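You operate a simulated robot arm through the tools that you are given. There is no shell and no other tool.

You are at the controls of a simulated robot arm. One attempt, no reset.

Task
Set the controls near the top of the left desk. At the end: the focus knob of the knob box is turned to highest; the y knob of the knob box is turned to highest; the place knob of the knob box is turned to 5; the volts knob of the knob box is turned to 15; whatever was shut is shut again. Leave all else as you found it, and nothing knocked over.

The check looks at the end state, three seconds after you hand in, the way a careful person would. Anything else that was tipped, shoved, dropped, spilled or broken makes it a failure.

Robot
A 7-joint arm with a two-finger parallel gripper, fixed in place. Base frame: the origin is on the floor under the middle of its stand, x ahead of it, y to its left, z up; the work surface is at about z = 760. Readings come in mm, degrees, newtons and seconds.
It reaches about 1247 mm from its shoulder. Its first joint turns from -132.0 to 132.0 degrees. Payload 3.91 kg.
Tool frame: the origin (TCP) lies between the finger pads and is the grasp point; the fingertips stand 30 mm ahead of it; z points along the fingers, y is the line along which they close. The gripper opens to 110 mm. The fingers are 20 mm wide and 10 mm thick; the gripper's body (48 by 112 mm) begins 55 mm behind the TCP.
Orientation is that of the tool frame in the base frame, as a unit quaternion [w, x, y, z]. With the fingers straight down and closing along the base's y, the tool's x points along the base's -x, its y along +y and its z along -z.

Tools
- The arm moves only by the tool step_arm. Its argument "increments" is a list of rows, each a list of 2 entries, a list of its own where there are three numbers: the shift along the tool's x, y, z in units of 20 mm (1.0 is 20 mm), then the turn, a rotation vector about the tool's x, y, z in units of 5 degrees (1.0 is 5 degrees). In form: [[[tx, ty, tz], [rx, ry, rz]], ...]. A call has 1 to 20 rows; each row shifts and turns the commanded pose from where the row before left it, along the tool's axes as they then stand. "jaw" is the opening, from 0 (shut) to 1 (fully open), set as the call begins (left out, the last holds). A call with a number of a shift or a turn outside -1 to 1 is refused whole. Each row takes 0.2 s and may step no farther than 50 mm and 8.6 degrees from the row before; otherwise, or with a gripper value out of range, the whole call is refused. A pose out of reach is approached as far as the arm can. The call stops where the force on the tool passes 40 N (or 10 N more than at its start, if that is more) or the arm is blocked; 0.2 s more then pass. The fingers move at their own pace (about 108 mm/s each) and stop on an object; they squeeze with about 23 N. The grip force told is the motor's: it shows also when the fingers shut on nothing. Time passes only in rows, and 0.2 s behind the last, so rows that do not move let the fingers close. It gives the time, the measured TCP pose, the force on the tool (base axes), the opening and the grip force at its end, in the units of the frame above (readings bear some noise), with the torque about the TCP (base axes, N m) and any sound that the robot's microphone picked up.
- Cameras (640 x 400 px; columns grow to the right, rows downward): "scene" is fixed at [400.6, -500.8, 1554.7]; the picture's right is [1.00, 0.01, 0.00], its down [0.00, -0.46, -0.89] and it looks along [-0.01, 0.89, -0.46] (base axes); focal length 375 px, centre (320, 200). "wrist" rides on the gripper at [72, 17, -103] in the tool frame; the picture's right is [-0.23, 0.97, 0.00], its down [-0.76, -0.18, -0.62] and it looks along [-0.61, -0.14, 0.78] (tool axes); focal length 222 px, centre (320, 200). There is no depth. A picture from a camera that has moved, and an enlarged one, comes with that camera's place and axes in the base frame and with its lens.
- capture(camera): a new picture of that camera. No time passes.
- inspect(camera, box): a new picture of the part [left, top, right, bottom] of that camera's present view, enlarged. No time passes.
- sign_off(): hands the job in; it is judged then, once.

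Places have to be worked out from the pictures, the camera data and where the tool is seen. Open the gripper and draw the arm clear of the work before you hand the job in, unless the task says otherwise.

The tools are called after "Call:" by a JSON object that holds its "fn" and its "kwargs". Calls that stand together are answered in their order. step_arm: Moves the arm, as the interface text tells. Its arguments: {"type":"object","properties":{"increments":{"type":"array","items":{"type":"array"}},"jaw":{"type":"number"}},"required":["increments"]} The other tools are called the same way: capture (camera) takes a picture; inspect (camera, box) takes an enlarged picture of a part of a camera's view; sign_off () hands the job in.

At the start:

```text
t: 0.0
eef_pos: [177.6, 533.9, 1121.9]
orientation: [0.0, 0.0, 1.0, 0.0]
ft_force: [0.3, 0.1, -0.5]
ft_torque: [0.03, -0.01, 0.02]
gripper_width: 109.9
grasp_force: 0.1
```

scene: 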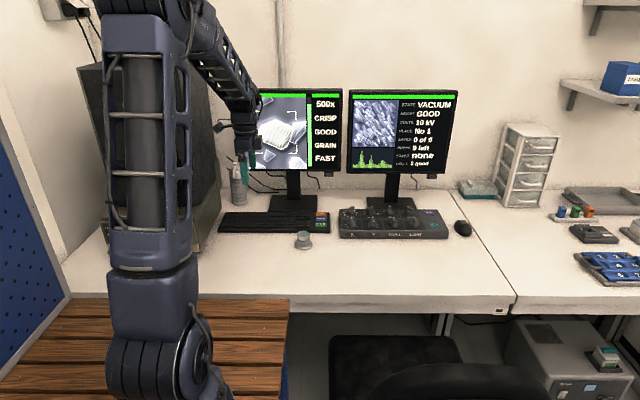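
wrist: 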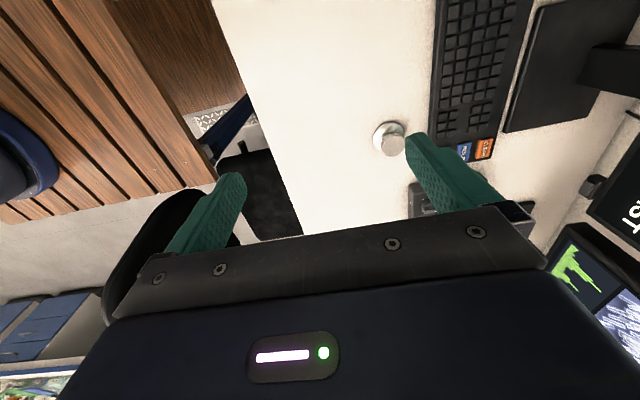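

I'll look at the knob box and the screens in close-up first to learn the layout.

Call:
{"fn": "inspect", "kwargs": {"camera": "scene", "box": [330, 195, 460, 250]}}

Call:
{"fn": "inspect", "kwargs": {"camera": "scene", "box": [210, 80, 470, 245]}}

Call:
{"fn": "inspect", "kwargs": {"camera": "scene", "box": [450, 120, 640, 300]}}

```text
4.92 times, centred on (395, 222) of scene
camera zoom: at [400.6, -500.8, 1554.7], right [1.0, 0.01, 0.0], down [0.0, -0.46, -0.89], along [-0.01, 0.89, -0.46], focal length 1845 px, centre (-49, 89)
```

zoom: 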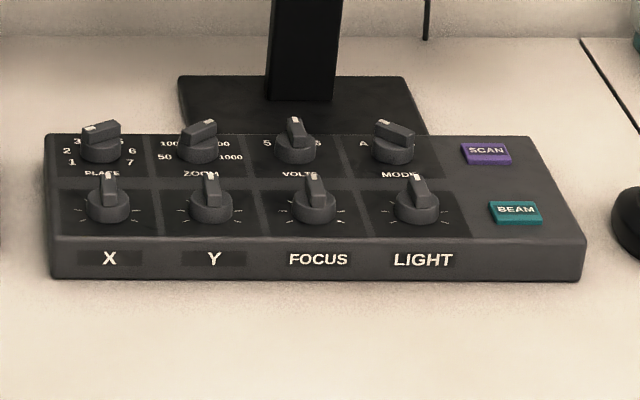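

```text
2.42 times, centred on (340, 162) of scene
camera zoom: at [400.6, -500.8, 1554.7], right [1.0, 0.01, 0.0], down [0.0, -0.46, -0.89], along [-0.01, 0.89, -0.46], focal length 908 px, centre (272, 291)
```

zoom: 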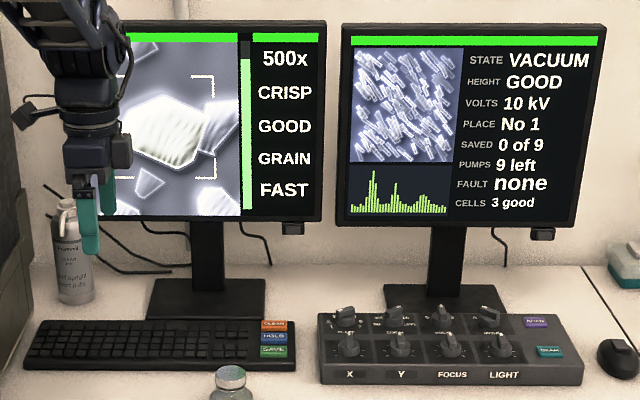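

```text
2.22 times, centred on (545, 210) of scene
camera zoom: at [400.6, -500.8, 1554.7], right [1.0, 0.01, 0.0], down [0.0, -0.46, -0.89], along [-0.01, 0.89, -0.46], focal length 833 px, centre (-180, 178)
```

zoom: 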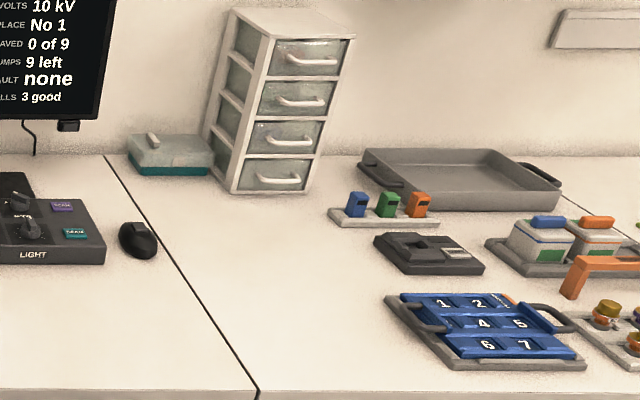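

The box looks axis-aligned, with its front row of knobs at about y≈746 and its back row at about y≈843. Knob spacing is roughly 80 mm, from x≈511 to 752. I'll carry the wrist camera over toward the box at a safe height to see it from above.

Call:
{"fn": "step_arm", "kwargs": {"increments": [[[-0.9, 0.7, 0], [0, 0, 0]], [[-0.9, 0.7, 0], [0, 0, 0]], [[-0.9, 0.7, 0], [0, 0, 0]], [[-0.9, 0.7, 0], [0, 0, 0]], [[-0.9, 0.7, 0], [0, 0, 0]], [[-0.9, 0.7, 0], [0, 0, 0]], [[-0.9, 0.7, 0], [0, 0, 0]], [[-0.9, 0.7, 0], [0, 0, 0]], [[-0.9, 0.7, 0], [0, 0, 0]], [[-0.9, 0.7, 0], [0, 0, 0]], [[-0.9, 0.7, 0], [0, 0, 0]], [[-0.9, 0.7, 0], [0, 0, 0]], [[-0.9, 0.7, 0], [0, 0, 0]], [[-0.9, 0.7, 0], [0, 0, 0]], [[-0.9, 0.7, 0], [0, 0, 0]], [[0, 0, 0], [0, 0, 0]]]}}

Call:
{"fn": "capture", "kwargs": {"camera": "scene"}}

Call:
{"fn": "capture", "kwargs": {"camera": "wrist"}}

```text
t: 3.4
eef_pos: [447.8, 743.8, 1122.1]
orientation: [0.001, 0.0, 1.0, -0.001]
ft_force: [0.4, -0.3, -0.2]
ft_torque: [0.01, 0.02, 0.0]
gripper_width: 110.1
grasp_force: 0.1
```

```text
taken
```

scene: 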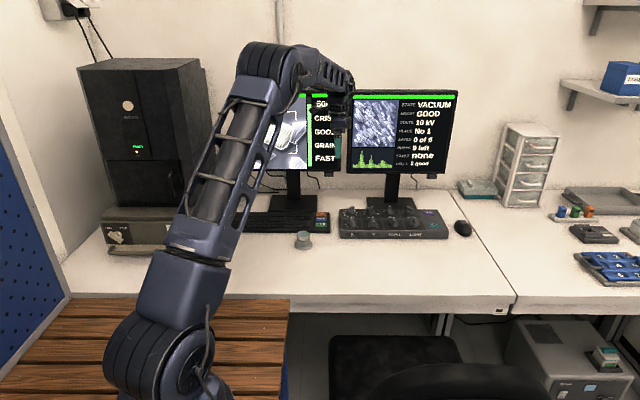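

```text
taken
camera wrist: at [375.0, 761.5, 1226.0], right [0.23, 0.97, 0.0], down [0.76, -0.18, 0.62], along [0.61, -0.14, -0.78], focal length 222 px, centre (320, 200)
```

wrist: 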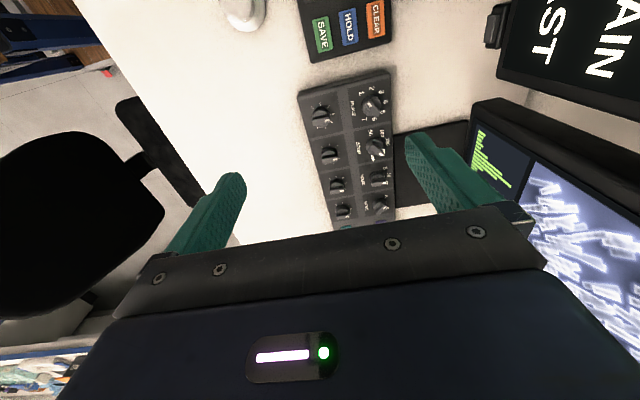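

The wrist camera now sees the whole knob box. I'll enlarge that area to read the pointers and labels.

Call:
{"fn": "inspect", "kwargs": {"camera": "wrist", "box": [290, 60, 410, 140]}}

Call:
{"fn": "inspect", "kwargs": {"camera": "wrist", "box": [300, 130, 420, 240]}}

```text
5.00 times, centred on (350, 100) of wrist
camera zoom: at [375.0, 761.5, 1226.0], right [0.23, 0.97, 0.0], down [0.76, -0.18, 0.62], along [0.61, -0.14, -0.78], focal length 1111 px, centre (170, 700)
```

zoom: 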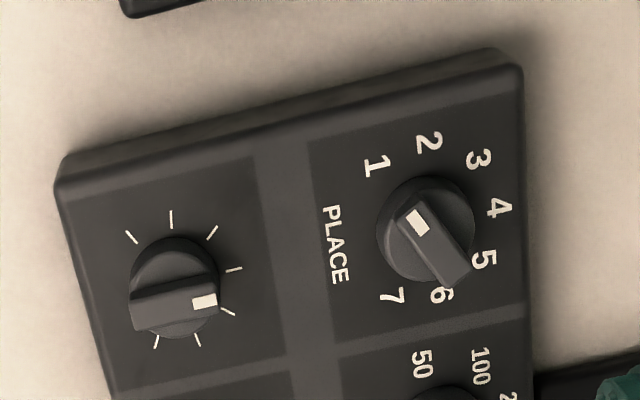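

```text
3.64 times, centred on (360, 185) of wrist
camera zoom: at [375.0, 761.5, 1226.0], right [0.23, 0.97, 0.0], down [0.76, -0.18, 0.62], along [0.61, -0.14, -0.78], focal length 808 px, centre (174, 254)
```

zoom: 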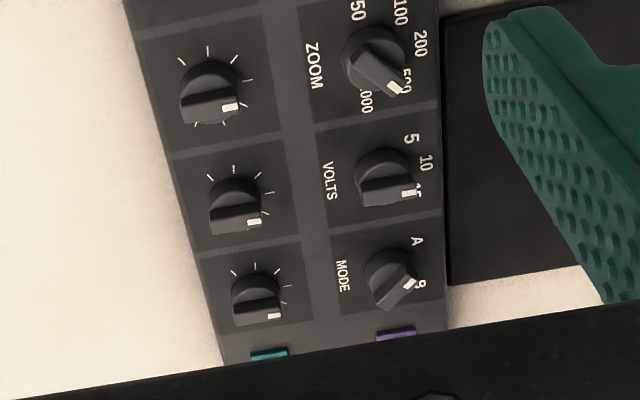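

The pointers are legible: PLACE is at 1, with labels 40° apart running clockwise and 5 at +40°. VOLTS is at the middle (10), and Y and FOCUS are also at the middle. Next I'll get close-ups from the scene camera to judge the knob shape and heights.

Call:
{"fn": "inspect", "kwargs": {"camera": "scene", "box": [338, 205, 378, 230]}}

Call:
{"fn": "inspect", "kwargs": {"camera": "scene", "box": [378, 205, 430, 242]}}

Call:
{"fn": "inspect", "kwargs": {"camera": "wrist", "box": [300, 90, 350, 125]}}

```text
16.00 times, centred on (358, 218) of scene
camera zoom: at [400.6, -500.8, 1554.7], right [1.0, 0.01, 0.0], down [0.0, -0.46, -0.89], along [-0.01, 0.89, -0.46], focal length 5996 px, centre (-288, -80)
```

zoom: 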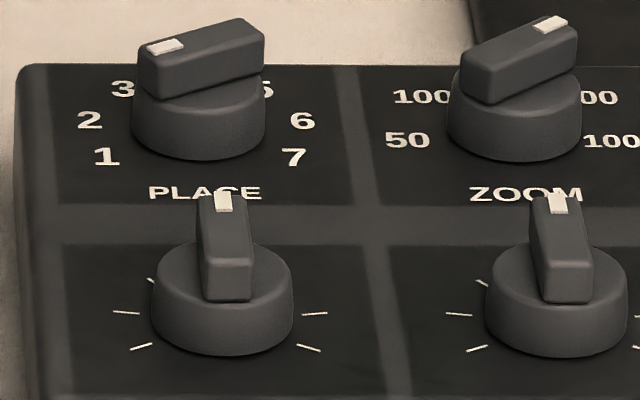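

```text
10.81 times, centred on (404, 224) of scene
camera zoom: at [400.6, -500.8, 1554.7], right [1.0, 0.01, 0.0], down [0.0, -0.46, -0.89], along [-0.01, 0.89, -0.46], focal length 4051 px, centre (-588, -54)
```

zoom: 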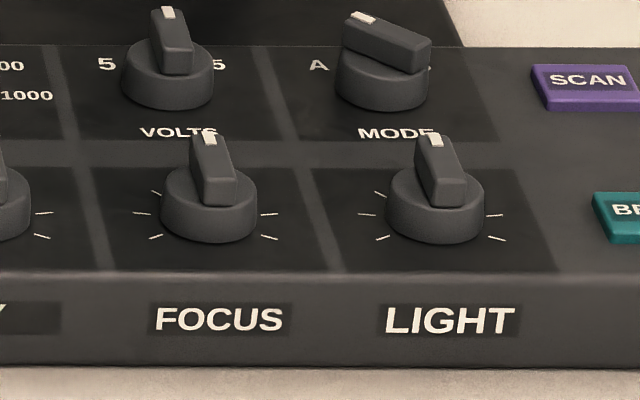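

```text
11.43 times, centred on (325, 108) of wrist
camera zoom: at [375.0, 761.5, 1226.0], right [0.23, 0.97, 0.0], down [0.76, -0.18, 0.62], along [0.61, -0.14, -0.78], focal length 2538 px, centre (263, 1257)
```

zoom: 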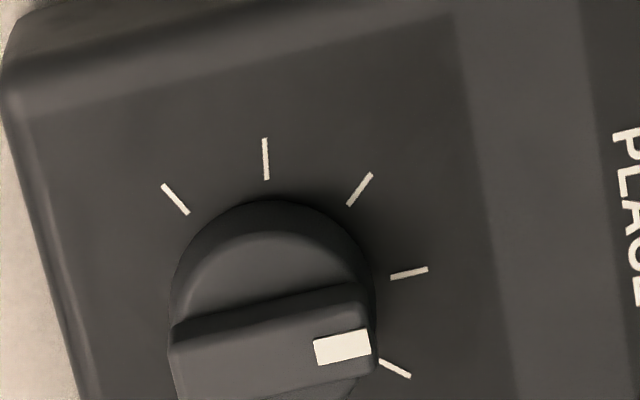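

Each knob is a 35 mm disc with a bar about 12 mm wide and 10 mm tall on top. I'll rotate the gripper 90° counter-clockwise so the fingers straddle bars that point along y, and check that the wrist can do it.

Call:
{"fn": "step_arm", "kwargs": {"increments": [[[0, 0, 0], [0, 0, -1]], [[0, 0, 0], [0, 0, -1]], [[0, 0, 0], [0, 0, -1]], [[0, 0, 0], [0, 0, -1]], [[0, 0, 0], [0, 0, -1]], [[0, 0, 0], [0, 0, -1]], [[0, 0, 0], [0, 0, -1]], [[0, 0, 0], [0, 0, -1]], [[0, 0, 0], [0, 0, -1]], [[0, 0, 0], [0, 0, -1]], [[0, 0, 0], [0, 0, -1]], [[0, 0, 0], [0, 0, -1]], [[0, 0, 0], [0, 0, -1]], [[0, 0, 0], [0, 0, -1]], [[0, 0, 0], [0, 0, -1]], [[0, 0, 0], [0, 0, -1]], [[0, 0, 0], [0, 0, -1]], [[0, 0, 0], [0, 0, -1]], [[0, 0, 0], [0, 0, 0]], [[0, 0, 0], [0, 0, 0]]], "jaw": 0.4}}

Call:
{"fn": "capture", "kwargs": {"camera": "wrist"}}

Call:
{"fn": "capture", "kwargs": {"camera": "scene"}}

```text
t: 7.6
eef_pos: [447.1, 743.4, 1122.2]
orientation: [0.0, 0.707, -0.707, 0.0]
ft_force: [0.1, 0.4, 0.3]
ft_torque: [0.02, 0.04, 0.02]
gripper_width: 43.7
grasp_force: 0.1
```

```text
taken
camera wrist: at [430.3, 671.5, 1225.9], right [-0.97, 0.23, 0.0], down [0.18, 0.76, 0.62], along [0.14, 0.61, -0.78], focal length 222 px, centre (320, 200)
```

wrist: 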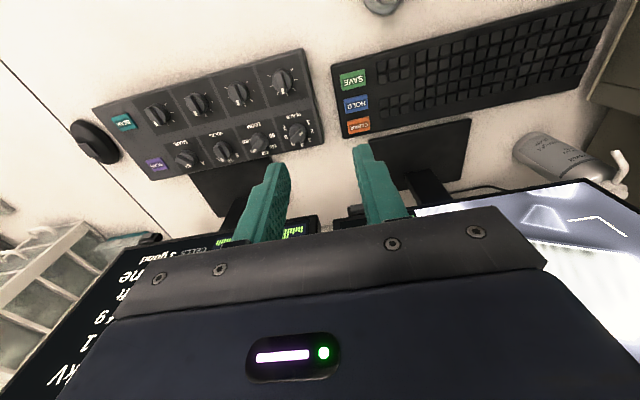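

```text
taken
```

scene: 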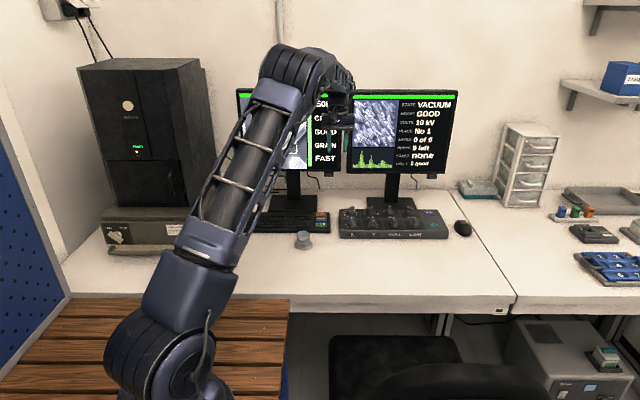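

The rotation worked. I'll zoom on the knobs from this second viewpoint to triangulate their positions.

Call:
{"fn": "inspect", "kwargs": {"camera": "wrist", "box": [210, 55, 330, 130]}}

Call:
{"fn": "inspect", "kwargs": {"camera": "wrist", "box": [220, 100, 330, 170]}}

Call:
{"fn": "inspect", "kwargs": {"camera": "wrist", "box": [130, 80, 260, 170]}}

```text
5.33 times, centred on (270, 92) of wrist
camera zoom: at [430.3, 671.5, 1225.9], right [-0.97, 0.23, 0.0], down [0.18, 0.76, 0.62], along [0.14, 0.61, -0.78], focal length 1185 px, centre (587, 773)
```

zoom: 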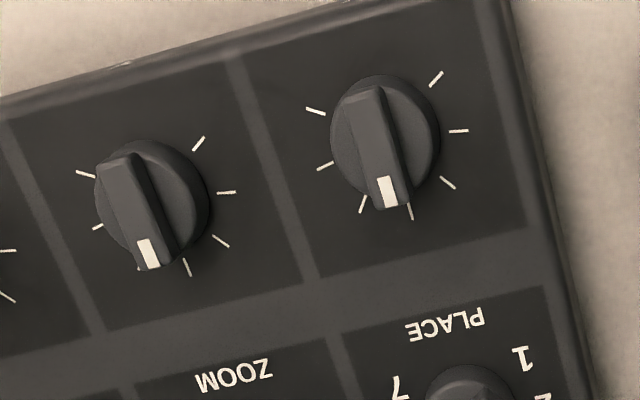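

```text
5.71 times, centred on (275, 135) of wrist
camera zoom: at [430.3, 671.5, 1225.9], right [-0.97, 0.23, 0.0], down [0.18, 0.76, 0.62], along [0.14, 0.61, -0.78], focal length 1269 px, centre (577, 571)
```

zoom: 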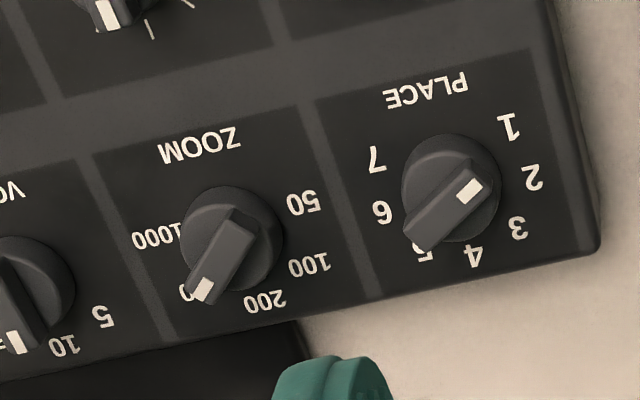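

```text
4.44 times, centred on (195, 125) of wrist
camera zoom: at [430.3, 671.5, 1225.9], right [-0.97, 0.23, 0.0], down [0.18, 0.76, 0.62], along [0.14, 0.61, -0.78], focal length 987 px, centre (876, 533)
```

zoom: 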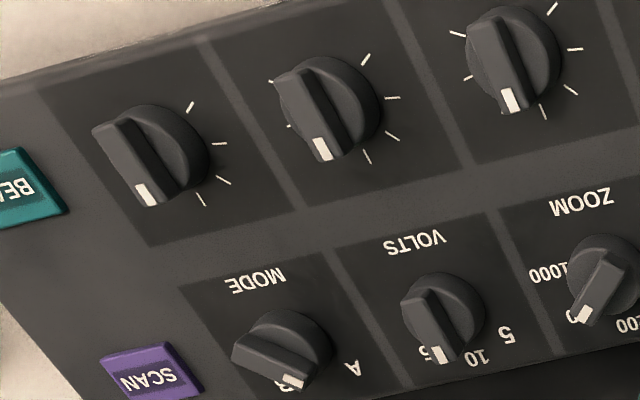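

Triangulating the tick marks and labels puts the panel at z≈810 and the bar tops at z≈835. The knob centres come out as X (509,732), Y (587,732), FOCUS (666,732), PLACE (509,822) and VOLTS (666,822). I'll move to a point above FOCUS.

Call:
{"fn": "step_arm", "kwargs": {"increments": [[[0.049, -0.912, 0.9], [0, 0, 0]], [[0.049, -0.912, 0.9], [0, 0, 0]], [[0.049, -0.912, 0.9], [0, 0, 0]], [[0.049, -0.912, 0.9], [0, 0, 0]], [[0.049, -0.912, 0.9], [0, 0, 0]], [[0.049, -0.912, 0.9], [0, 0, 0]], [[0.049, -0.912, 0.9], [0, 0, 0]], [[0.049, -0.912, 0.9], [0, 0, 0]], [[0.049, -0.912, 0.9], [0, 0, 0]], [[0.049, -0.912, 0.9], [0, 0, 0]], [[0.049, -0.912, 0.9], [0, 0, 0]], [[0.049, -0.912, 0.9], [0, 0, 0]], [[0, 0, 0], [0, 0, 0]], [[0, 0, 0], [0, 0, 0]]], "jaw": 0.4}}

Call:
{"fn": "capture", "kwargs": {"camera": "wrist"}}

Call:
{"fn": "capture", "kwargs": {"camera": "scene"}}

```text
t: 10.6
eef_pos: [666.7, 731.7, 906.3]
orientation: [0.001, 0.707, -0.707, 0.0]
ft_force: [-0.6, 0.4, -0.9]
ft_torque: [0.01, 0.0, 0.0]
gripper_width: 44.2
grasp_force: 0.1
```

```text
taken
camera wrist: at [648.7, 659.6, 1010.1], right [-0.97, 0.23, 0.0], down [0.18, 0.76, 0.62], along [0.14, 0.61, -0.78], focal length 222 px, centre (320, 200)
```

wrist: 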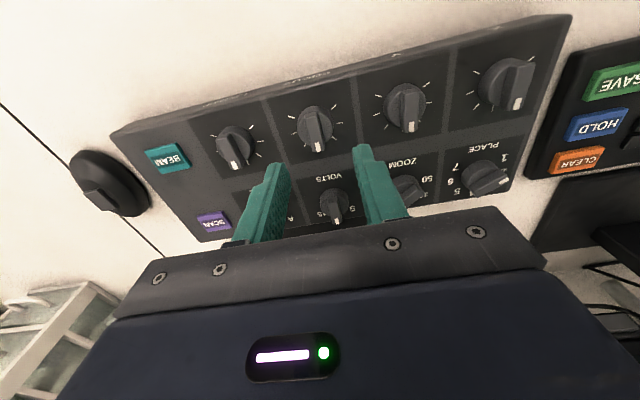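

```text
taken
```

scene: 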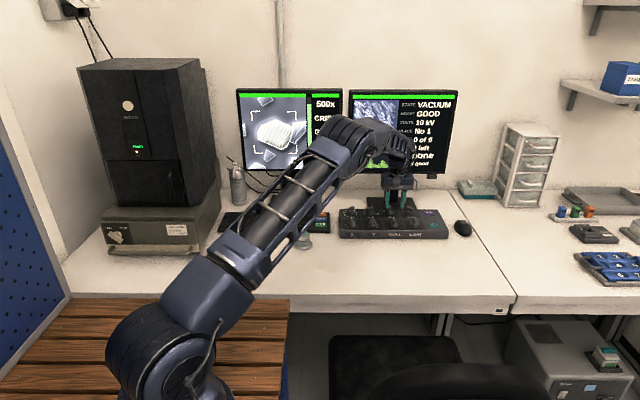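

FOCUS appears between the fingers, as intended. I'll refine its position from this closer view before descending.

Call:
{"fn": "inspect", "kwargs": {"camera": "wrist", "box": [260, 90, 370, 165]}}

Call:
{"fn": "inspect", "kwargs": {"camera": "scene", "box": [370, 165, 440, 240]}}

```text
5.33 times, centred on (315, 128) of wrist
camera zoom: at [648.7, 659.6, 1010.1], right [-0.97, 0.23, 0.0], down [0.18, 0.76, 0.62], along [0.14, 0.61, -0.78], focal length 1185 px, centre (347, 587)
```

zoom: 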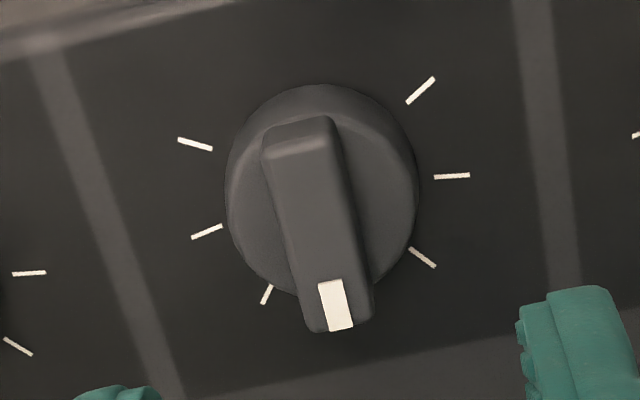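

```text
5.33 times, centred on (405, 202) of scene
camera zoom: at [400.6, -500.8, 1554.7], right [1.0, 0.01, 0.0], down [0.0, -0.46, -0.89], along [-0.01, 0.89, -0.46], focal length 1998 px, centre (-133, 187)
```

zoom: 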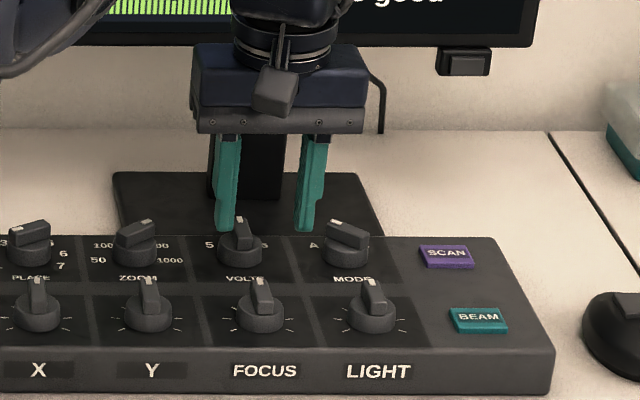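

Re-solving across the three views gives a panel z≈800, bar tops z≈827, and FOCUS centred at about (670.2, 731.7). I'll shift 3.5 mm in x and descend to about z=852, which puts the fingertips around the upper part of the bar.

Call:
{"fn": "step_arm", "kwargs": {"increments": [[[0, -0.175, 0], [0, 0, 0]], [[0, 0, 0.7], [0, 0, 0]], [[0, 0, 0.7], [0, 0, 0]], [[0, 0, 0.7], [0, 0, 0]], [[0, 0, 0.6], [0, 0, 0]], [[0, 0, 0], [0, 0, 0]], [[0, 0, 0], [0, 0, 0]]], "jaw": 0.4}}

Call:
{"fn": "inspect", "kwargs": {"camera": "scene", "box": [370, 190, 430, 235]}}

Call:
{"fn": "capture", "kwargs": {"camera": "wrist"}}

```text
t: 12.2
eef_pos: [669.0, 730.7, 852.5]
orientation: [0.0, 0.708, -0.707, 0.0]
ft_force: [0.0, -0.4, 0.3]
ft_torque: [0.0, 0.0, -0.01]
gripper_width: 44.1
grasp_force: 0.1
```

```text
8.89 times, centred on (400, 212) of scene
camera zoom: at [400.6, -500.8, 1554.7], right [1.0, 0.01, 0.0], down [0.0, -0.46, -0.89], along [-0.01, 0.89, -0.46], focal length 3331 px, centre (-391, 89)
```

zoom: 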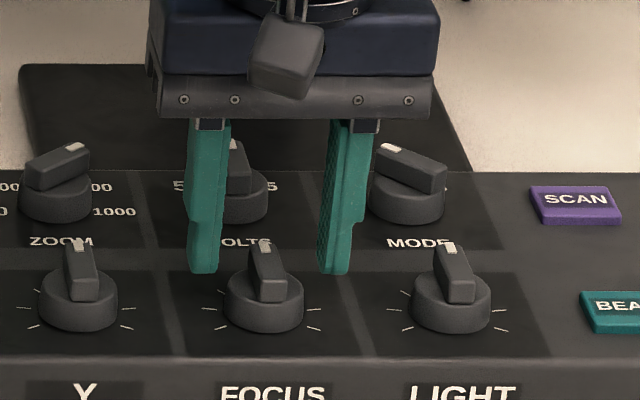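

```text
taken
camera wrist: at [652.3, 659.7, 956.3], right [-0.97, 0.23, 0.0], down [0.18, 0.76, 0.62], along [0.14, 0.61, -0.78], focal length 222 px, centre (320, 200)
```

wrist: 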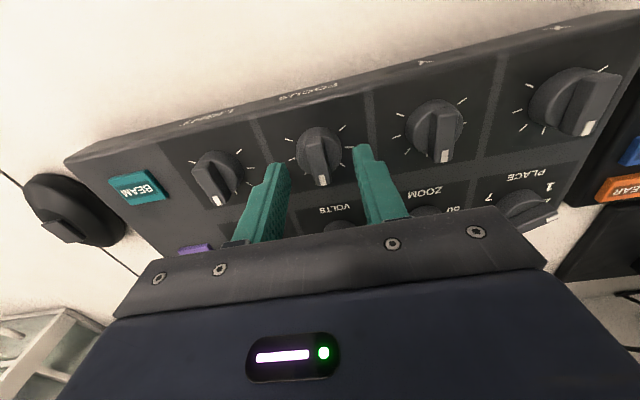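

In the scene view the fingertips look about level with the bar's top, so they need to go several mm lower. I'll check the bar against the fingers in the wrist view first.

Call:
{"fn": "inspect", "kwargs": {"camera": "wrist", "box": [250, 110, 400, 210]}}

Call:
{"fn": "inspect", "kwargs": {"camera": "scene", "box": [385, 205, 415, 230]}}

```text
4.00 times, centred on (325, 160) of wrist
camera zoom: at [652.3, 659.7, 956.3], right [-0.97, 0.23, 0.0], down [0.18, 0.76, 0.62], along [0.14, 0.61, -0.78], focal length 888 px, centre (300, 360)
```

zoom: 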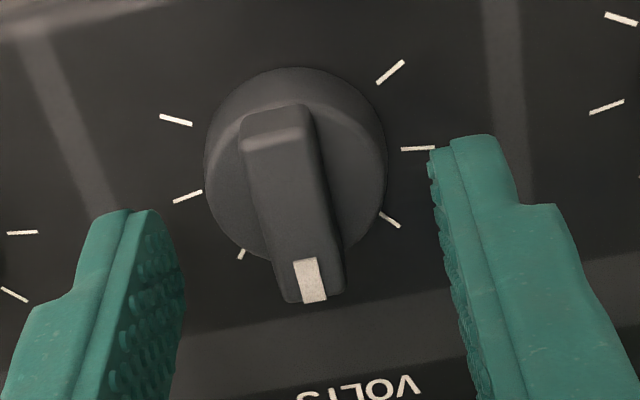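

```text
16.00 times, centred on (400, 218) of scene
camera zoom: at [400.6, -500.8, 1554.7], right [1.0, 0.01, 0.0], down [0.0, -0.46, -0.89], along [-0.01, 0.89, -0.46], focal length 5996 px, centre (-960, -80)
```

zoom: 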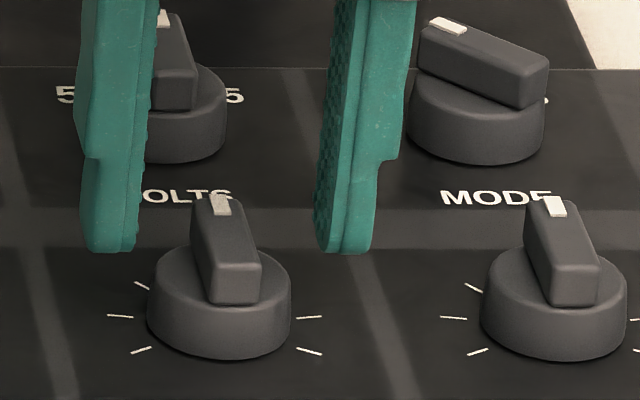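

Triangulation puts the bar top at about z=827.7 and the disc top at about 817.5. The fingertips (rounded) are only just overlapping the bar, so I'll go 4 mm lower, make a 0.8 mm centring correction, and close on the bar.

Call:
{"fn": "step_arm", "kwargs": {"increments": [[[-0.04, -0.04, 0.1], [0, 0, 0]], [[0, 0, 0.1], [0, 0, 0]], [[0, 0, 0], [0, 0, 0]]], "jaw": 0.4}}

Call:
{"fn": "step_arm", "kwargs": {"increments": [[[0, 0, 0], [0, 0, 0]], [[0, 0, 0], [0, 0, 0]], [[0, 0, 0], [0, 0, 0]]], "jaw": 0.0}}

Call:
{"fn": "inspect", "kwargs": {"camera": "scene", "box": [385, 205, 415, 230]}}

Call:
{"fn": "inspect", "kwargs": {"camera": "wrist", "box": [250, 110, 400, 210]}}

```text
t: 13.0
eef_pos: [669.6, 732.1, 849.5]
orientation: [0.0, 0.707, -0.707, 0.0]
ft_force: [-0.9, 0.4, -0.3]
ft_torque: [-0.01, -0.01, -0.01]
gripper_width: 43.9
grasp_force: 0.0
```

```text
t: 13.8
eef_pos: [670.1, 731.9, 848.4]
orientation: [0.001, -0.707, 0.707, 0.0]
ft_force: [-1.9, 0.1, -1.0]
ft_torque: [0.11, 0.05, -0.02]
gripper_width: 11.9
grasp_force: 44.9
```

```text
16.00 times, centred on (400, 218) of scene
camera zoom: at [400.6, -500.8, 1554.7], right [1.0, 0.01, 0.0], down [0.0, -0.46, -0.89], along [-0.01, 0.89, -0.46], focal length 5996 px, centre (-960, -80)
```

zoom: 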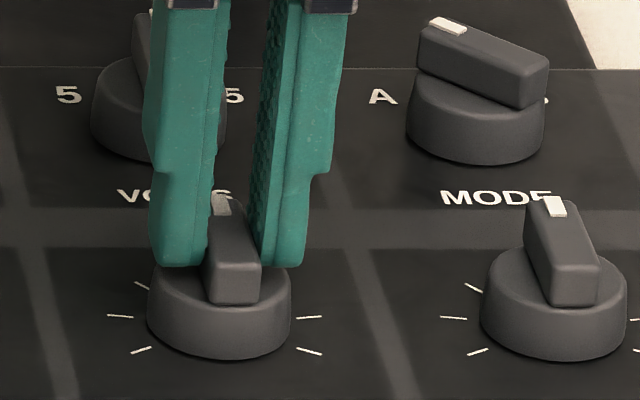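

```text
4.00 times, centred on (325, 160) of wrist
camera zoom: at [653.0, 660.4, 952.2], right [-0.97, 0.23, 0.0], down [0.18, 0.76, 0.62], along [0.14, 0.61, -0.78], focal length 888 px, centre (300, 360)
```

zoom: 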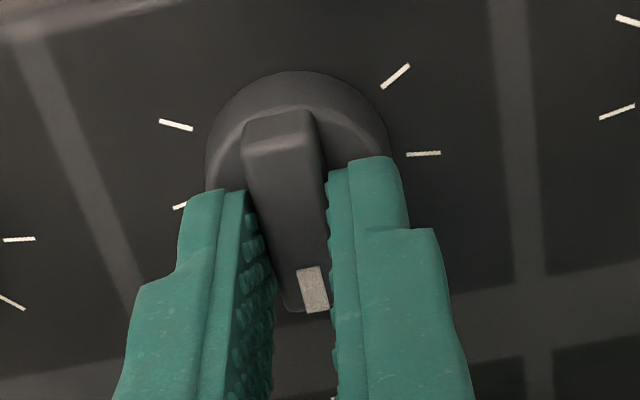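

The bar is gripped (width 11.9 mm). I'll turn it clockwise 50° first and check that the knob follows.

Call:
{"fn": "step_arm", "kwargs": {"increments": [[[0, 0, 0], [0, 0, 1]], [[0, 0, 0], [0, 0, 1]], [[0, 0, 0], [0, 0, 1]], [[0, 0, 0], [0, 0, 1]], [[0, 0, 0], [0, 0, 1]], [[0, 0, 0], [0, 0, 1]], [[0, 0, 0], [0, 0, 1]], [[0, 0, 0], [0, 0, 1]], [[0, 0, 0], [0, 0, 1]], [[0, 0, 0], [0, 0, 1]]]}}

Call:
{"fn": "inspect", "kwargs": {"camera": "scene", "box": [340, 160, 440, 240]}}

Call:
{"fn": "capture", "kwargs": {"camera": "wrist"}}

```text
t: 16.0
eef_pos: [670.4, 731.8, 848.3]
orientation: [0.0, -0.341, 0.94, 0.0]
ft_force: [9.2, -6.0, 1.7]
ft_torque: [0.04, -0.57, 0.0]
gripper_width: 11.6
grasp_force: 44.7
```

```text
5.00 times, centred on (390, 200) of scene
camera zoom: at [400.6, -500.8, 1554.7], right [1.0, 0.01, 0.0], down [0.0, -0.46, -0.89], along [-0.01, 0.89, -0.46], focal length 1874 px, centre (-30, 200)
```

zoom: 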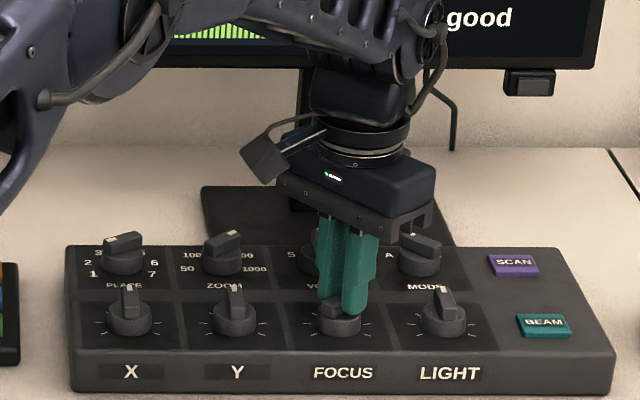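

```text
taken
camera wrist: at [604.3, 699.0, 952.2], right [-0.45, 0.89, 0.0], down [0.7, 0.35, 0.62], along [0.56, 0.28, -0.78], focal length 222 px, centre (320, 200)
```

wrist: 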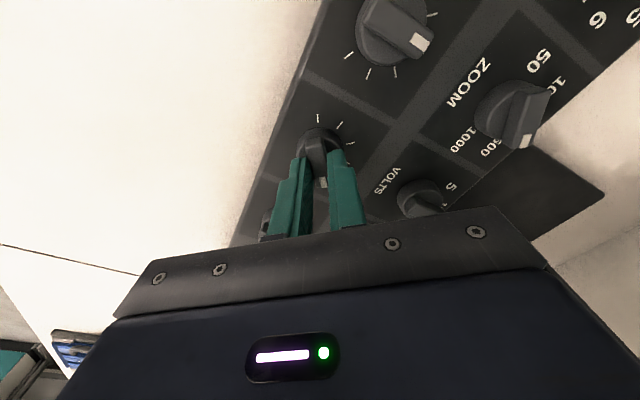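

The knob follows the gripper. I'll continue another 65° and watch for the end stop.

Call:
{"fn": "step_arm", "kwargs": {"increments": [[[0, 0, 0], [0, 0, 1]], [[0, 0, 0], [0, 0, 1]], [[0, 0, 0], [0, 0, 1]], [[0, 0, 0], [0, 0, 1]], [[0, 0, 0], [0, 0, 1]], [[0, 0, 0], [0, 0, 1]], [[0, 0, 0], [0, 0, 1]], [[0, 0, 0], [0, 0, 1]], [[0, 0, 0], [0, 0, 1]], [[0, 0, 0], [0, 0, 1]], [[0, 0, 0], [0, 0, 1]], [[0, 0, 0], [0, 0, 1]], [[0, 0, 0], [0, 0, 1]]]}}

Call:
{"fn": "inspect", "kwargs": {"camera": "scene", "box": [340, 160, 440, 240]}}

Call:
{"fn": "inspect", "kwargs": {"camera": "wrist", "box": [240, 90, 400, 210]}}

```text
t: 18.8
eef_pos: [670.8, 729.8, 847.2]
orientation: [0.001, 0.217, 0.976, -0.001]
ft_force: [14.6, -36.3, 6.2]
ft_torque: [-1.19, -0.89, 0.01]
gripper_width: 11.8
grasp_force: 45.3
```

```text
5.00 times, centred on (390, 200) of scene
camera zoom: at [400.6, -500.8, 1554.7], right [1.0, 0.01, 0.0], down [0.0, -0.46, -0.89], along [-0.01, 0.89, -0.46], focal length 1874 px, centre (-30, 200)
```

zoom: 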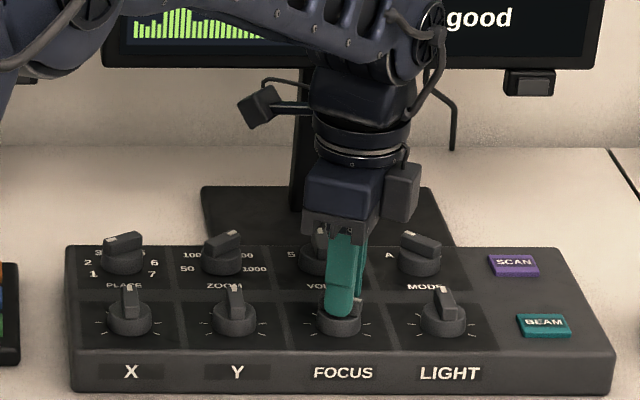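

```text
3.33 times, centred on (320, 150) of wrist
camera zoom: at [612.5, 777.5, 952.2], right [0.62, 0.79, 0.0], down [0.61, -0.48, 0.62], along [0.49, -0.39, -0.78], focal length 740 px, centre (320, 367)
```

zoom: 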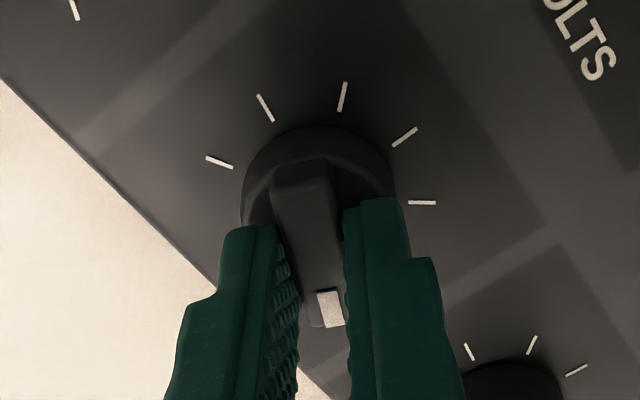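

The knob has followed to about 115°. There's a side load of about 39 N with no torque about z, so the knob axis must sit about 1.2 mm lower in y than my TCP. I'll shift to relieve that load and then go on in small steps to find the end stop.

Call:
{"fn": "step_arm", "kwargs": {"increments": [[[-0.07, -0.067, 0], [0, 0, 0]], [[0, 0, 0], [0, 0, 0]]]}}

Call:
{"fn": "step_arm", "kwargs": {"increments": [[[0, 0, 0], [0, 0, 0.4]], [[0, 0, 0], [0, 0, 0.4]], [[0, 0, 0], [0, 0, 0.4]]]}}

Call:
{"fn": "inspect", "kwargs": {"camera": "wrist", "box": [240, 90, 400, 210]}}

```text
t: 19.4
eef_pos: [671.3, 730.9, 849.5]
orientation: [0.0, 0.216, 0.976, 0.001]
ft_force: [17.1, -15.8, -0.3]
ft_torque: [-0.77, -1.3, 0.03]
gripper_width: 12.0
grasp_force: 45.2
```

```text
t: 20.2
eef_pos: [671.0, 729.9, 848.8]
orientation: [0.001, 0.268, 0.964, 0.0]
ft_force: [14.1, -9.2, -0.7]
ft_torque: [0.01, 0.04, 0.76]
gripper_width: 12.0
grasp_force: 44.7
```

```text
3.33 times, centred on (320, 150) of wrist
camera zoom: at [617.4, 782.9, 952.2], right [0.7, 0.72, 0.0], down [0.56, -0.54, 0.62], along [0.45, -0.43, -0.78], focal length 740 px, centre (320, 367)
```

zoom: 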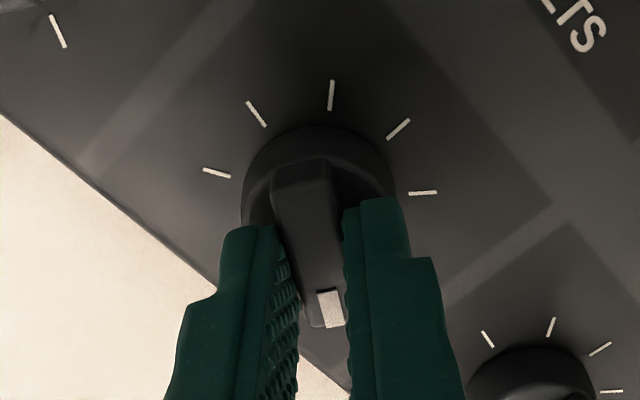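

The torque about z rose to 0.76 N·m at about 121°, and the pointer is at the last tick, so FOCUS is against its upper stop. I'll release, rise, and take a look.

Call:
{"fn": "step_arm", "kwargs": {"increments": [[[0, 0, 0], [0, 0, -0.1]], [[0, 0, 0], [0, 0, 0]], [[0, 0, 0], [0, 0, 0]]], "jaw": 0.4}}

Call:
{"fn": "step_arm", "kwargs": {"increments": [[[0, 0, -0.8], [0, 0, 0]], [[0, 0, -0.8], [0, 0, 0]], [[0, 0, -0.8], [0, 0, 0]], [[0, 0, 0], [0, 0, 0]]]}}

Call:
{"fn": "inspect", "kwargs": {"camera": "scene", "box": [340, 160, 440, 240]}}

Call:
{"fn": "inspect", "kwargs": {"camera": "wrist", "box": [240, 90, 400, 210]}}

```text
t: 21.0
eef_pos: [670.9, 730.5, 847.9]
orientation: [0.0, 0.263, 0.965, 0.0]
ft_force: [-0.3, 0.7, 0.4]
ft_torque: [-0.03, -0.01, 0.03]
gripper_width: 44.1
grasp_force: 0.1
```

```text
t: 22.0
eef_pos: [671.1, 731.4, 895.6]
orientation: [0.0, 0.263, 0.965, 0.0]
ft_force: [-0.5, -0.1, -0.2]
ft_torque: [-0.03, 0.02, 0.01]
gripper_width: 44.0
grasp_force: 0.1
```

```text
5.00 times, centred on (390, 200) of scene
camera zoom: at [400.6, -500.8, 1554.7], right [1.0, 0.01, 0.0], down [0.0, -0.46, -0.89], along [-0.01, 0.89, -0.46], focal length 1874 px, centre (-30, 200)
```

zoom: 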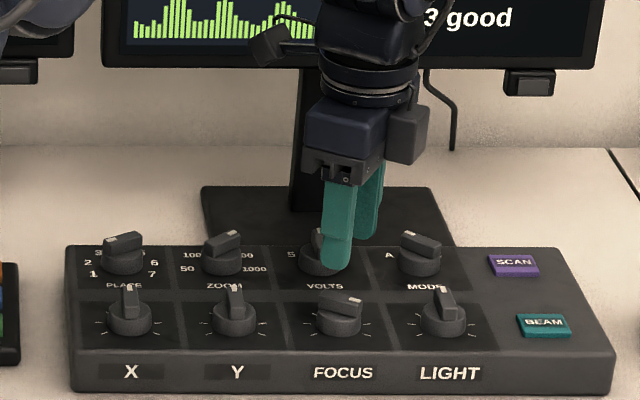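

```text
3.33 times, centred on (320, 150) of wrist
camera zoom: at [617.4, 782.7, 1000.3], right [0.69, 0.72, 0.0], down [0.57, -0.54, 0.62], along [0.45, -0.43, -0.78], focal length 740 px, centre (320, 367)
```

zoom: 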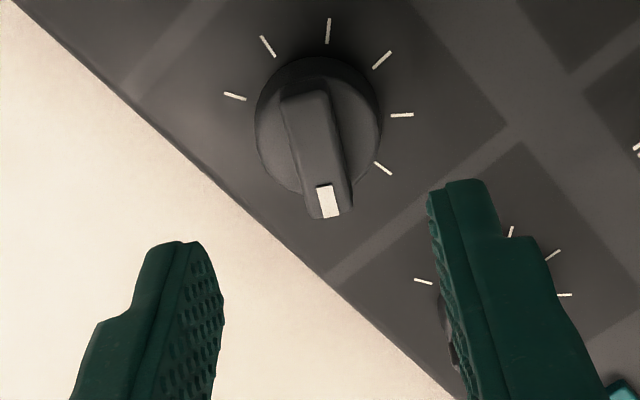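

I'll zoom in on FOCUS to confirm its final angle.

Call:
{"fn": "inspect", "kwargs": {"camera": "scene", "box": [385, 205, 425, 235]}}

Call:
{"fn": "inspect", "kwargs": {"camera": "scene", "box": [230, 80, 470, 190]}}

```text
13.33 times, centred on (405, 220) of scene
camera zoom: at [400.6, -500.8, 1554.7], right [1.0, 0.01, 0.0], down [0.0, -0.46, -0.89], along [-0.01, 0.89, -0.46], focal length 4996 px, centre (-813, -67)
```

zoom: 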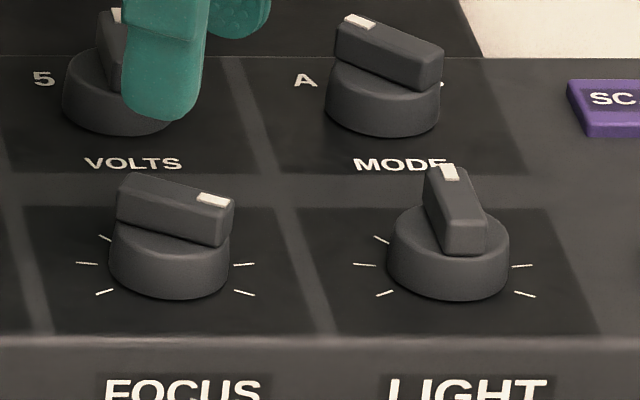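

```text
2.67 times, centred on (350, 135) of scene
camera zoom: at [400.6, -500.8, 1554.7], right [1.0, 0.01, 0.0], down [0.0, -0.46, -0.89], along [-0.01, 0.89, -0.46], focal length 999 px, centre (240, 373)
```

zoom: 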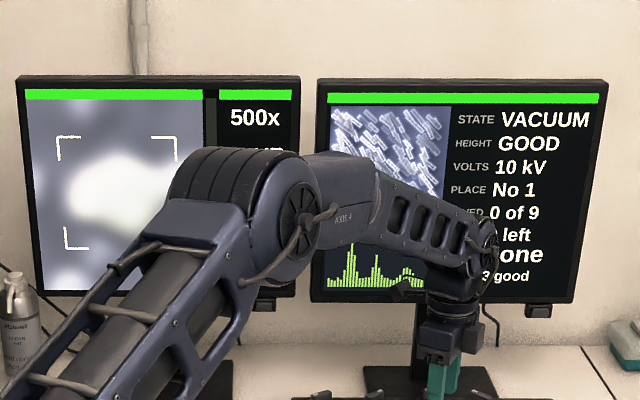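

FOCUS points at its last tick and the first screen's picture has blurred, which fits. Now I'll rotate back to straddle y-aligned bars, ready for the Y knob.

Call:
{"fn": "step_arm", "kwargs": {"increments": [[[0, 0, -0.3], [0, 0, -1]], [[0, 0, 0], [0, 0, -1]], [[0, 0, 0], [0, 0, -1]], [[0, 0, 0], [0, 0, -1]], [[0, 0, 0], [0, 0, -1]], [[0, 0, 0], [0, 0, -1]], [[0, 0, 0], [0, 0, -1]], [[0, 0, 0], [0, 0, -1]], [[0, 0, 0], [0, 0, -1]], [[0, 0, 0], [0, 0, -1]], [[0, 0, 0], [0, 0, -1]], [[0, 0, 0], [0, 0, -1]], [[0, 0, 0], [0, 0, -1]], [[0, 0, 0], [0, 0, -1]], [[0, 0, 0], [0, 0, -1]], [[0, 0, 0], [0, 0, -1]], [[0, 0, 0], [0, 0, -1]], [[0, 0, 0], [0, 0, -1]], [[0, 0, 0], [0, 0, -1]], [[0, 0, 0], [0, 0, -1]]]}}

Call:
{"fn": "step_arm", "kwargs": {"increments": [[[0, 0, 0], [0, 0, -1]], [[0, 0, 0], [0, 0, -1]], [[0, 0, 0], [0, 0, -1]], [[0, 0, 0], [0, 0, -1]], [[0, 0, 0], [0, 0, -0.1]], [[0, 1, 0], [0, 0, 0]], [[0, 1, 0], [0, 0, 0]], [[0, 1, 0], [0, 0, 0]], [[0, 1, 0], [0, 0, 0]], [[0, 0, 0], [0, 0, 0]]]}}

Call:
{"fn": "inspect", "kwargs": {"camera": "wrist", "box": [240, 90, 400, 210]}}

Call:
{"fn": "capture", "kwargs": {"camera": "scene"}}

```text
t: 26.2
eef_pos: [669.1, 730.6, 903.1]
orientation: [0.0, -0.57, 0.821, 0.001]
ft_force: [-0.5, -0.2, 0.2]
ft_torque: [0.04, -0.03, 0.0]
gripper_width: 44.1
grasp_force: 0.1
```

```text
t: 28.4
eef_pos: [590.5, 729.6, 902.7]
orientation: [0.0, 0.707, -0.707, 0.0]
ft_force: [-0.5, 0.1, -0.6]
ft_torque: [0.03, 0.02, -0.03]
gripper_width: 44.1
grasp_force: 0.2
```

```text
3.33 times, centred on (320, 150) of wrist
camera zoom: at [573.8, 658.3, 1006.6], right [-0.97, 0.23, 0.0], down [0.18, 0.76, 0.62], along [0.14, 0.61, -0.78], focal length 740 px, centre (320, 367)
```

zoom: 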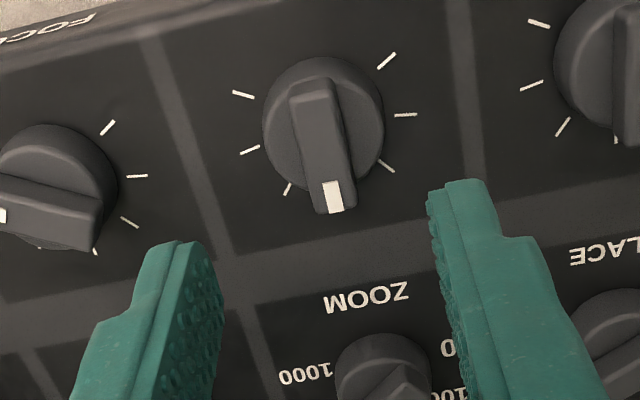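

```text
taken
```

scene: 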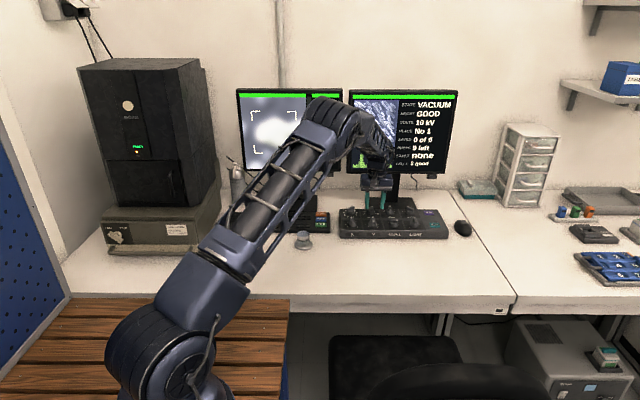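

The Y knob centre reads about (589.9, 731), with the fingers straddling it. I'll make fine corrections, descend to the same grip height as before, and close.

Call:
{"fn": "step_arm", "kwargs": {"increments": [[[-0.03, 0.045, 0], [0, 0, 0]], [[0, 0, 0.7], [0, 0, 0]], [[0, 0, 0.7], [0, 0, 0]], [[0, 0, 0.7], [0, 0, 0]], [[0, 0, 0.63], [0, 0, 0]], [[0, 0, 0], [0, 0, 0]], [[0, 0, 0], [0, 0, 0]]]}}

Call:
{"fn": "inspect", "kwargs": {"camera": "wrist", "box": [250, 110, 400, 210]}}

Call:
{"fn": "inspect", "kwargs": {"camera": "scene", "box": [365, 200, 405, 230]}}

```text
t: 30.0
eef_pos: [590.1, 731.0, 848.8]
orientation: [0.001, -0.707, 0.707, 0.001]
ft_force: [0.6, 0.0, -0.3]
ft_torque: [0.0, 0.03, 0.0]
gripper_width: 43.9
grasp_force: 0.0
```

```text
4.00 times, centred on (325, 160) of wrist
camera zoom: at [572.9, 658.9, 951.6], right [-0.97, 0.23, 0.0], down [0.18, 0.76, 0.62], along [0.14, 0.61, -0.78], focal length 888 px, centre (300, 360)
```

zoom: 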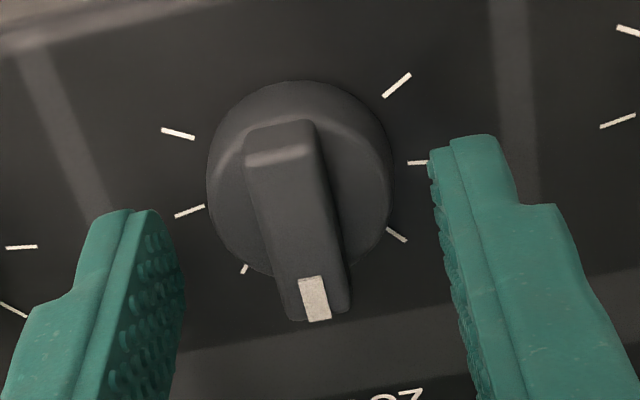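

```text
13.33 times, centred on (385, 215) of scene
camera zoom: at [400.6, -500.8, 1554.7], right [1.0, 0.01, 0.0], down [0.0, -0.46, -0.89], along [-0.01, 0.89, -0.46], focal length 4996 px, centre (-547, 0)
```

zoom: 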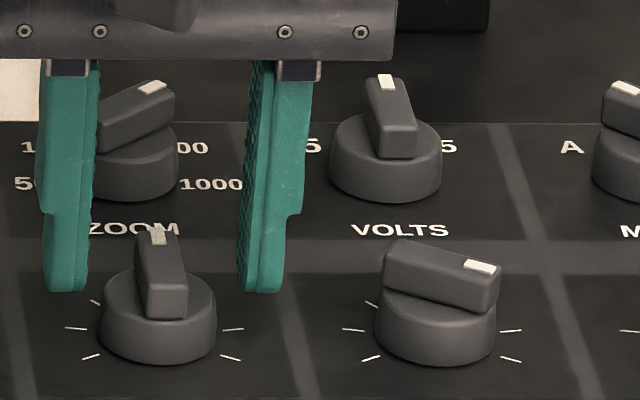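

The bar is centred between the fingers at the right depth. I'll close and turn clockwise in stages.

Call:
{"fn": "step_arm", "kwargs": {"increments": [[[0, 0, 0], [0, 0, 0]], [[0, 0, 0], [0, 0, 0]], [[0, 0, 0], [0, 0, 0]]], "jaw": 0.0}}

Call:
{"fn": "step_arm", "kwargs": {"increments": [[[0, 0, 0], [0, 0, 1]], [[0, 0, 0], [0, 0, 1]], [[0, 0, 0], [0, 0, 1]], [[0, 0, 0], [0, 0, 1]], [[0, 0, 0], [0, 0, 1]], [[0, 0, 0], [0, 0, 1]], [[0, 0, 0], [0, 0, 1]], [[0, 0, 0], [0, 0, 1]], [[0, 0, 0], [0, 0, 1]], [[0, 0, 0], [0, 0, 1]], [[0, 0, 0], [0, 0, 1]], [[0, 0, 0], [0, 0, 1]]]}}

Call:
{"fn": "inspect", "kwargs": {"camera": "wrist", "box": [240, 90, 400, 210]}}

```text
t: 30.8
eef_pos: [590.3, 729.5, 847.2]
orientation: [0.0, 0.707, -0.707, 0.0]
ft_force: [1.3, 0.5, -0.6]
ft_torque: [0.1, -0.03, 0.0]
gripper_width: 12.0
grasp_force: 45.0
```

```text
t: 33.4
eef_pos: [589.5, 731.7, 847.2]
orientation: [0.0, -0.258, 0.966, 0.0]
ft_force: [-2.5, -0.8, 0.7]
ft_torque: [-0.51, 0.85, 0.0]
gripper_width: 11.6
grasp_force: 44.9
```

```text
3.33 times, centred on (320, 150) of wrist
camera zoom: at [518.4, 710.1, 951.6], right [-0.29, 0.96, 0.0], down [0.75, 0.23, 0.62], along [0.6, 0.18, -0.78], focal length 740 px, centre (320, 367)
```

zoom: 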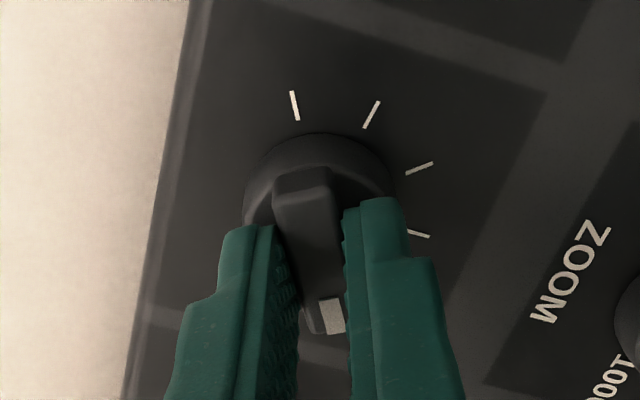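

Very low side load this time. I'll turn the remaining ~55° and then go into the stop in small steps.

Call:
{"fn": "step_arm", "kwargs": {"increments": [[[0, 0, 0], [0, 0, 1]], [[0, 0, 0], [0, 0, 1]], [[0, 0, 0], [0, 0, 1]], [[0, 0, 0], [0, 0, 1]], [[0, 0, 0], [0, 0, 1]], [[0, 0, 0], [0, 0, 1]], [[0, 0, 0], [0, 0, 1]], [[0, 0, 0], [0, 0, 1]], [[0, 0, 0], [0, 0, 1]], [[0, 0, 0], [0, 0, 1]], [[0, 0, 0], [0, 0, 1]]]}}

Call:
{"fn": "step_arm", "kwargs": {"increments": [[[0, 0, 0], [0, 0, 0.4]], [[0, 0, 0], [0, 0, 0.4]], [[0, 0, 0], [0, 0, 0.4]]]}}

Call:
{"fn": "inspect", "kwargs": {"camera": "wrist", "box": [240, 90, 400, 210]}}

```text
t: 35.8
eef_pos: [590.4, 731.3, 847.2]
orientation: [0.0, 0.217, 0.976, 0.0]
ft_force: [-7.1, 5.9, -1.3]
ft_torque: [0.42, 0.69, 0.01]
gripper_width: 11.8
grasp_force: 45.1
```

```text
t: 36.6
eef_pos: [590.1, 731.3, 847.7]
orientation: [0.0, 0.267, 0.964, 0.001]
ft_force: [-3.4, 9.1, 1.1]
ft_torque: [0.5, 0.64, 0.8]
gripper_width: 12.0
grasp_force: 44.9
```

```text
3.33 times, centred on (320, 150) of wrist
camera zoom: at [536.1, 783.6, 951.6], right [0.7, 0.72, 0.0], down [0.56, -0.54, 0.62], along [0.45, -0.43, -0.78], focal length 740 px, centre (320, 367)
```

zoom: 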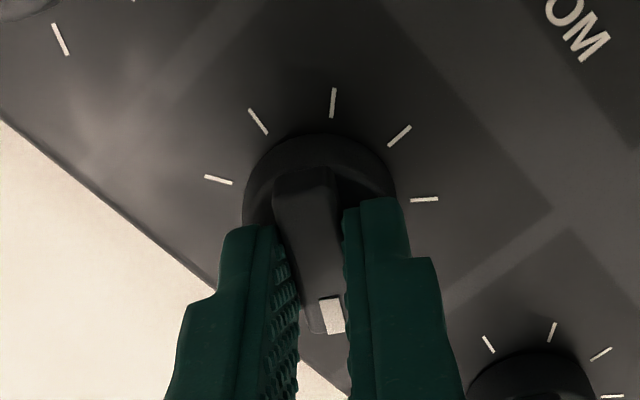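

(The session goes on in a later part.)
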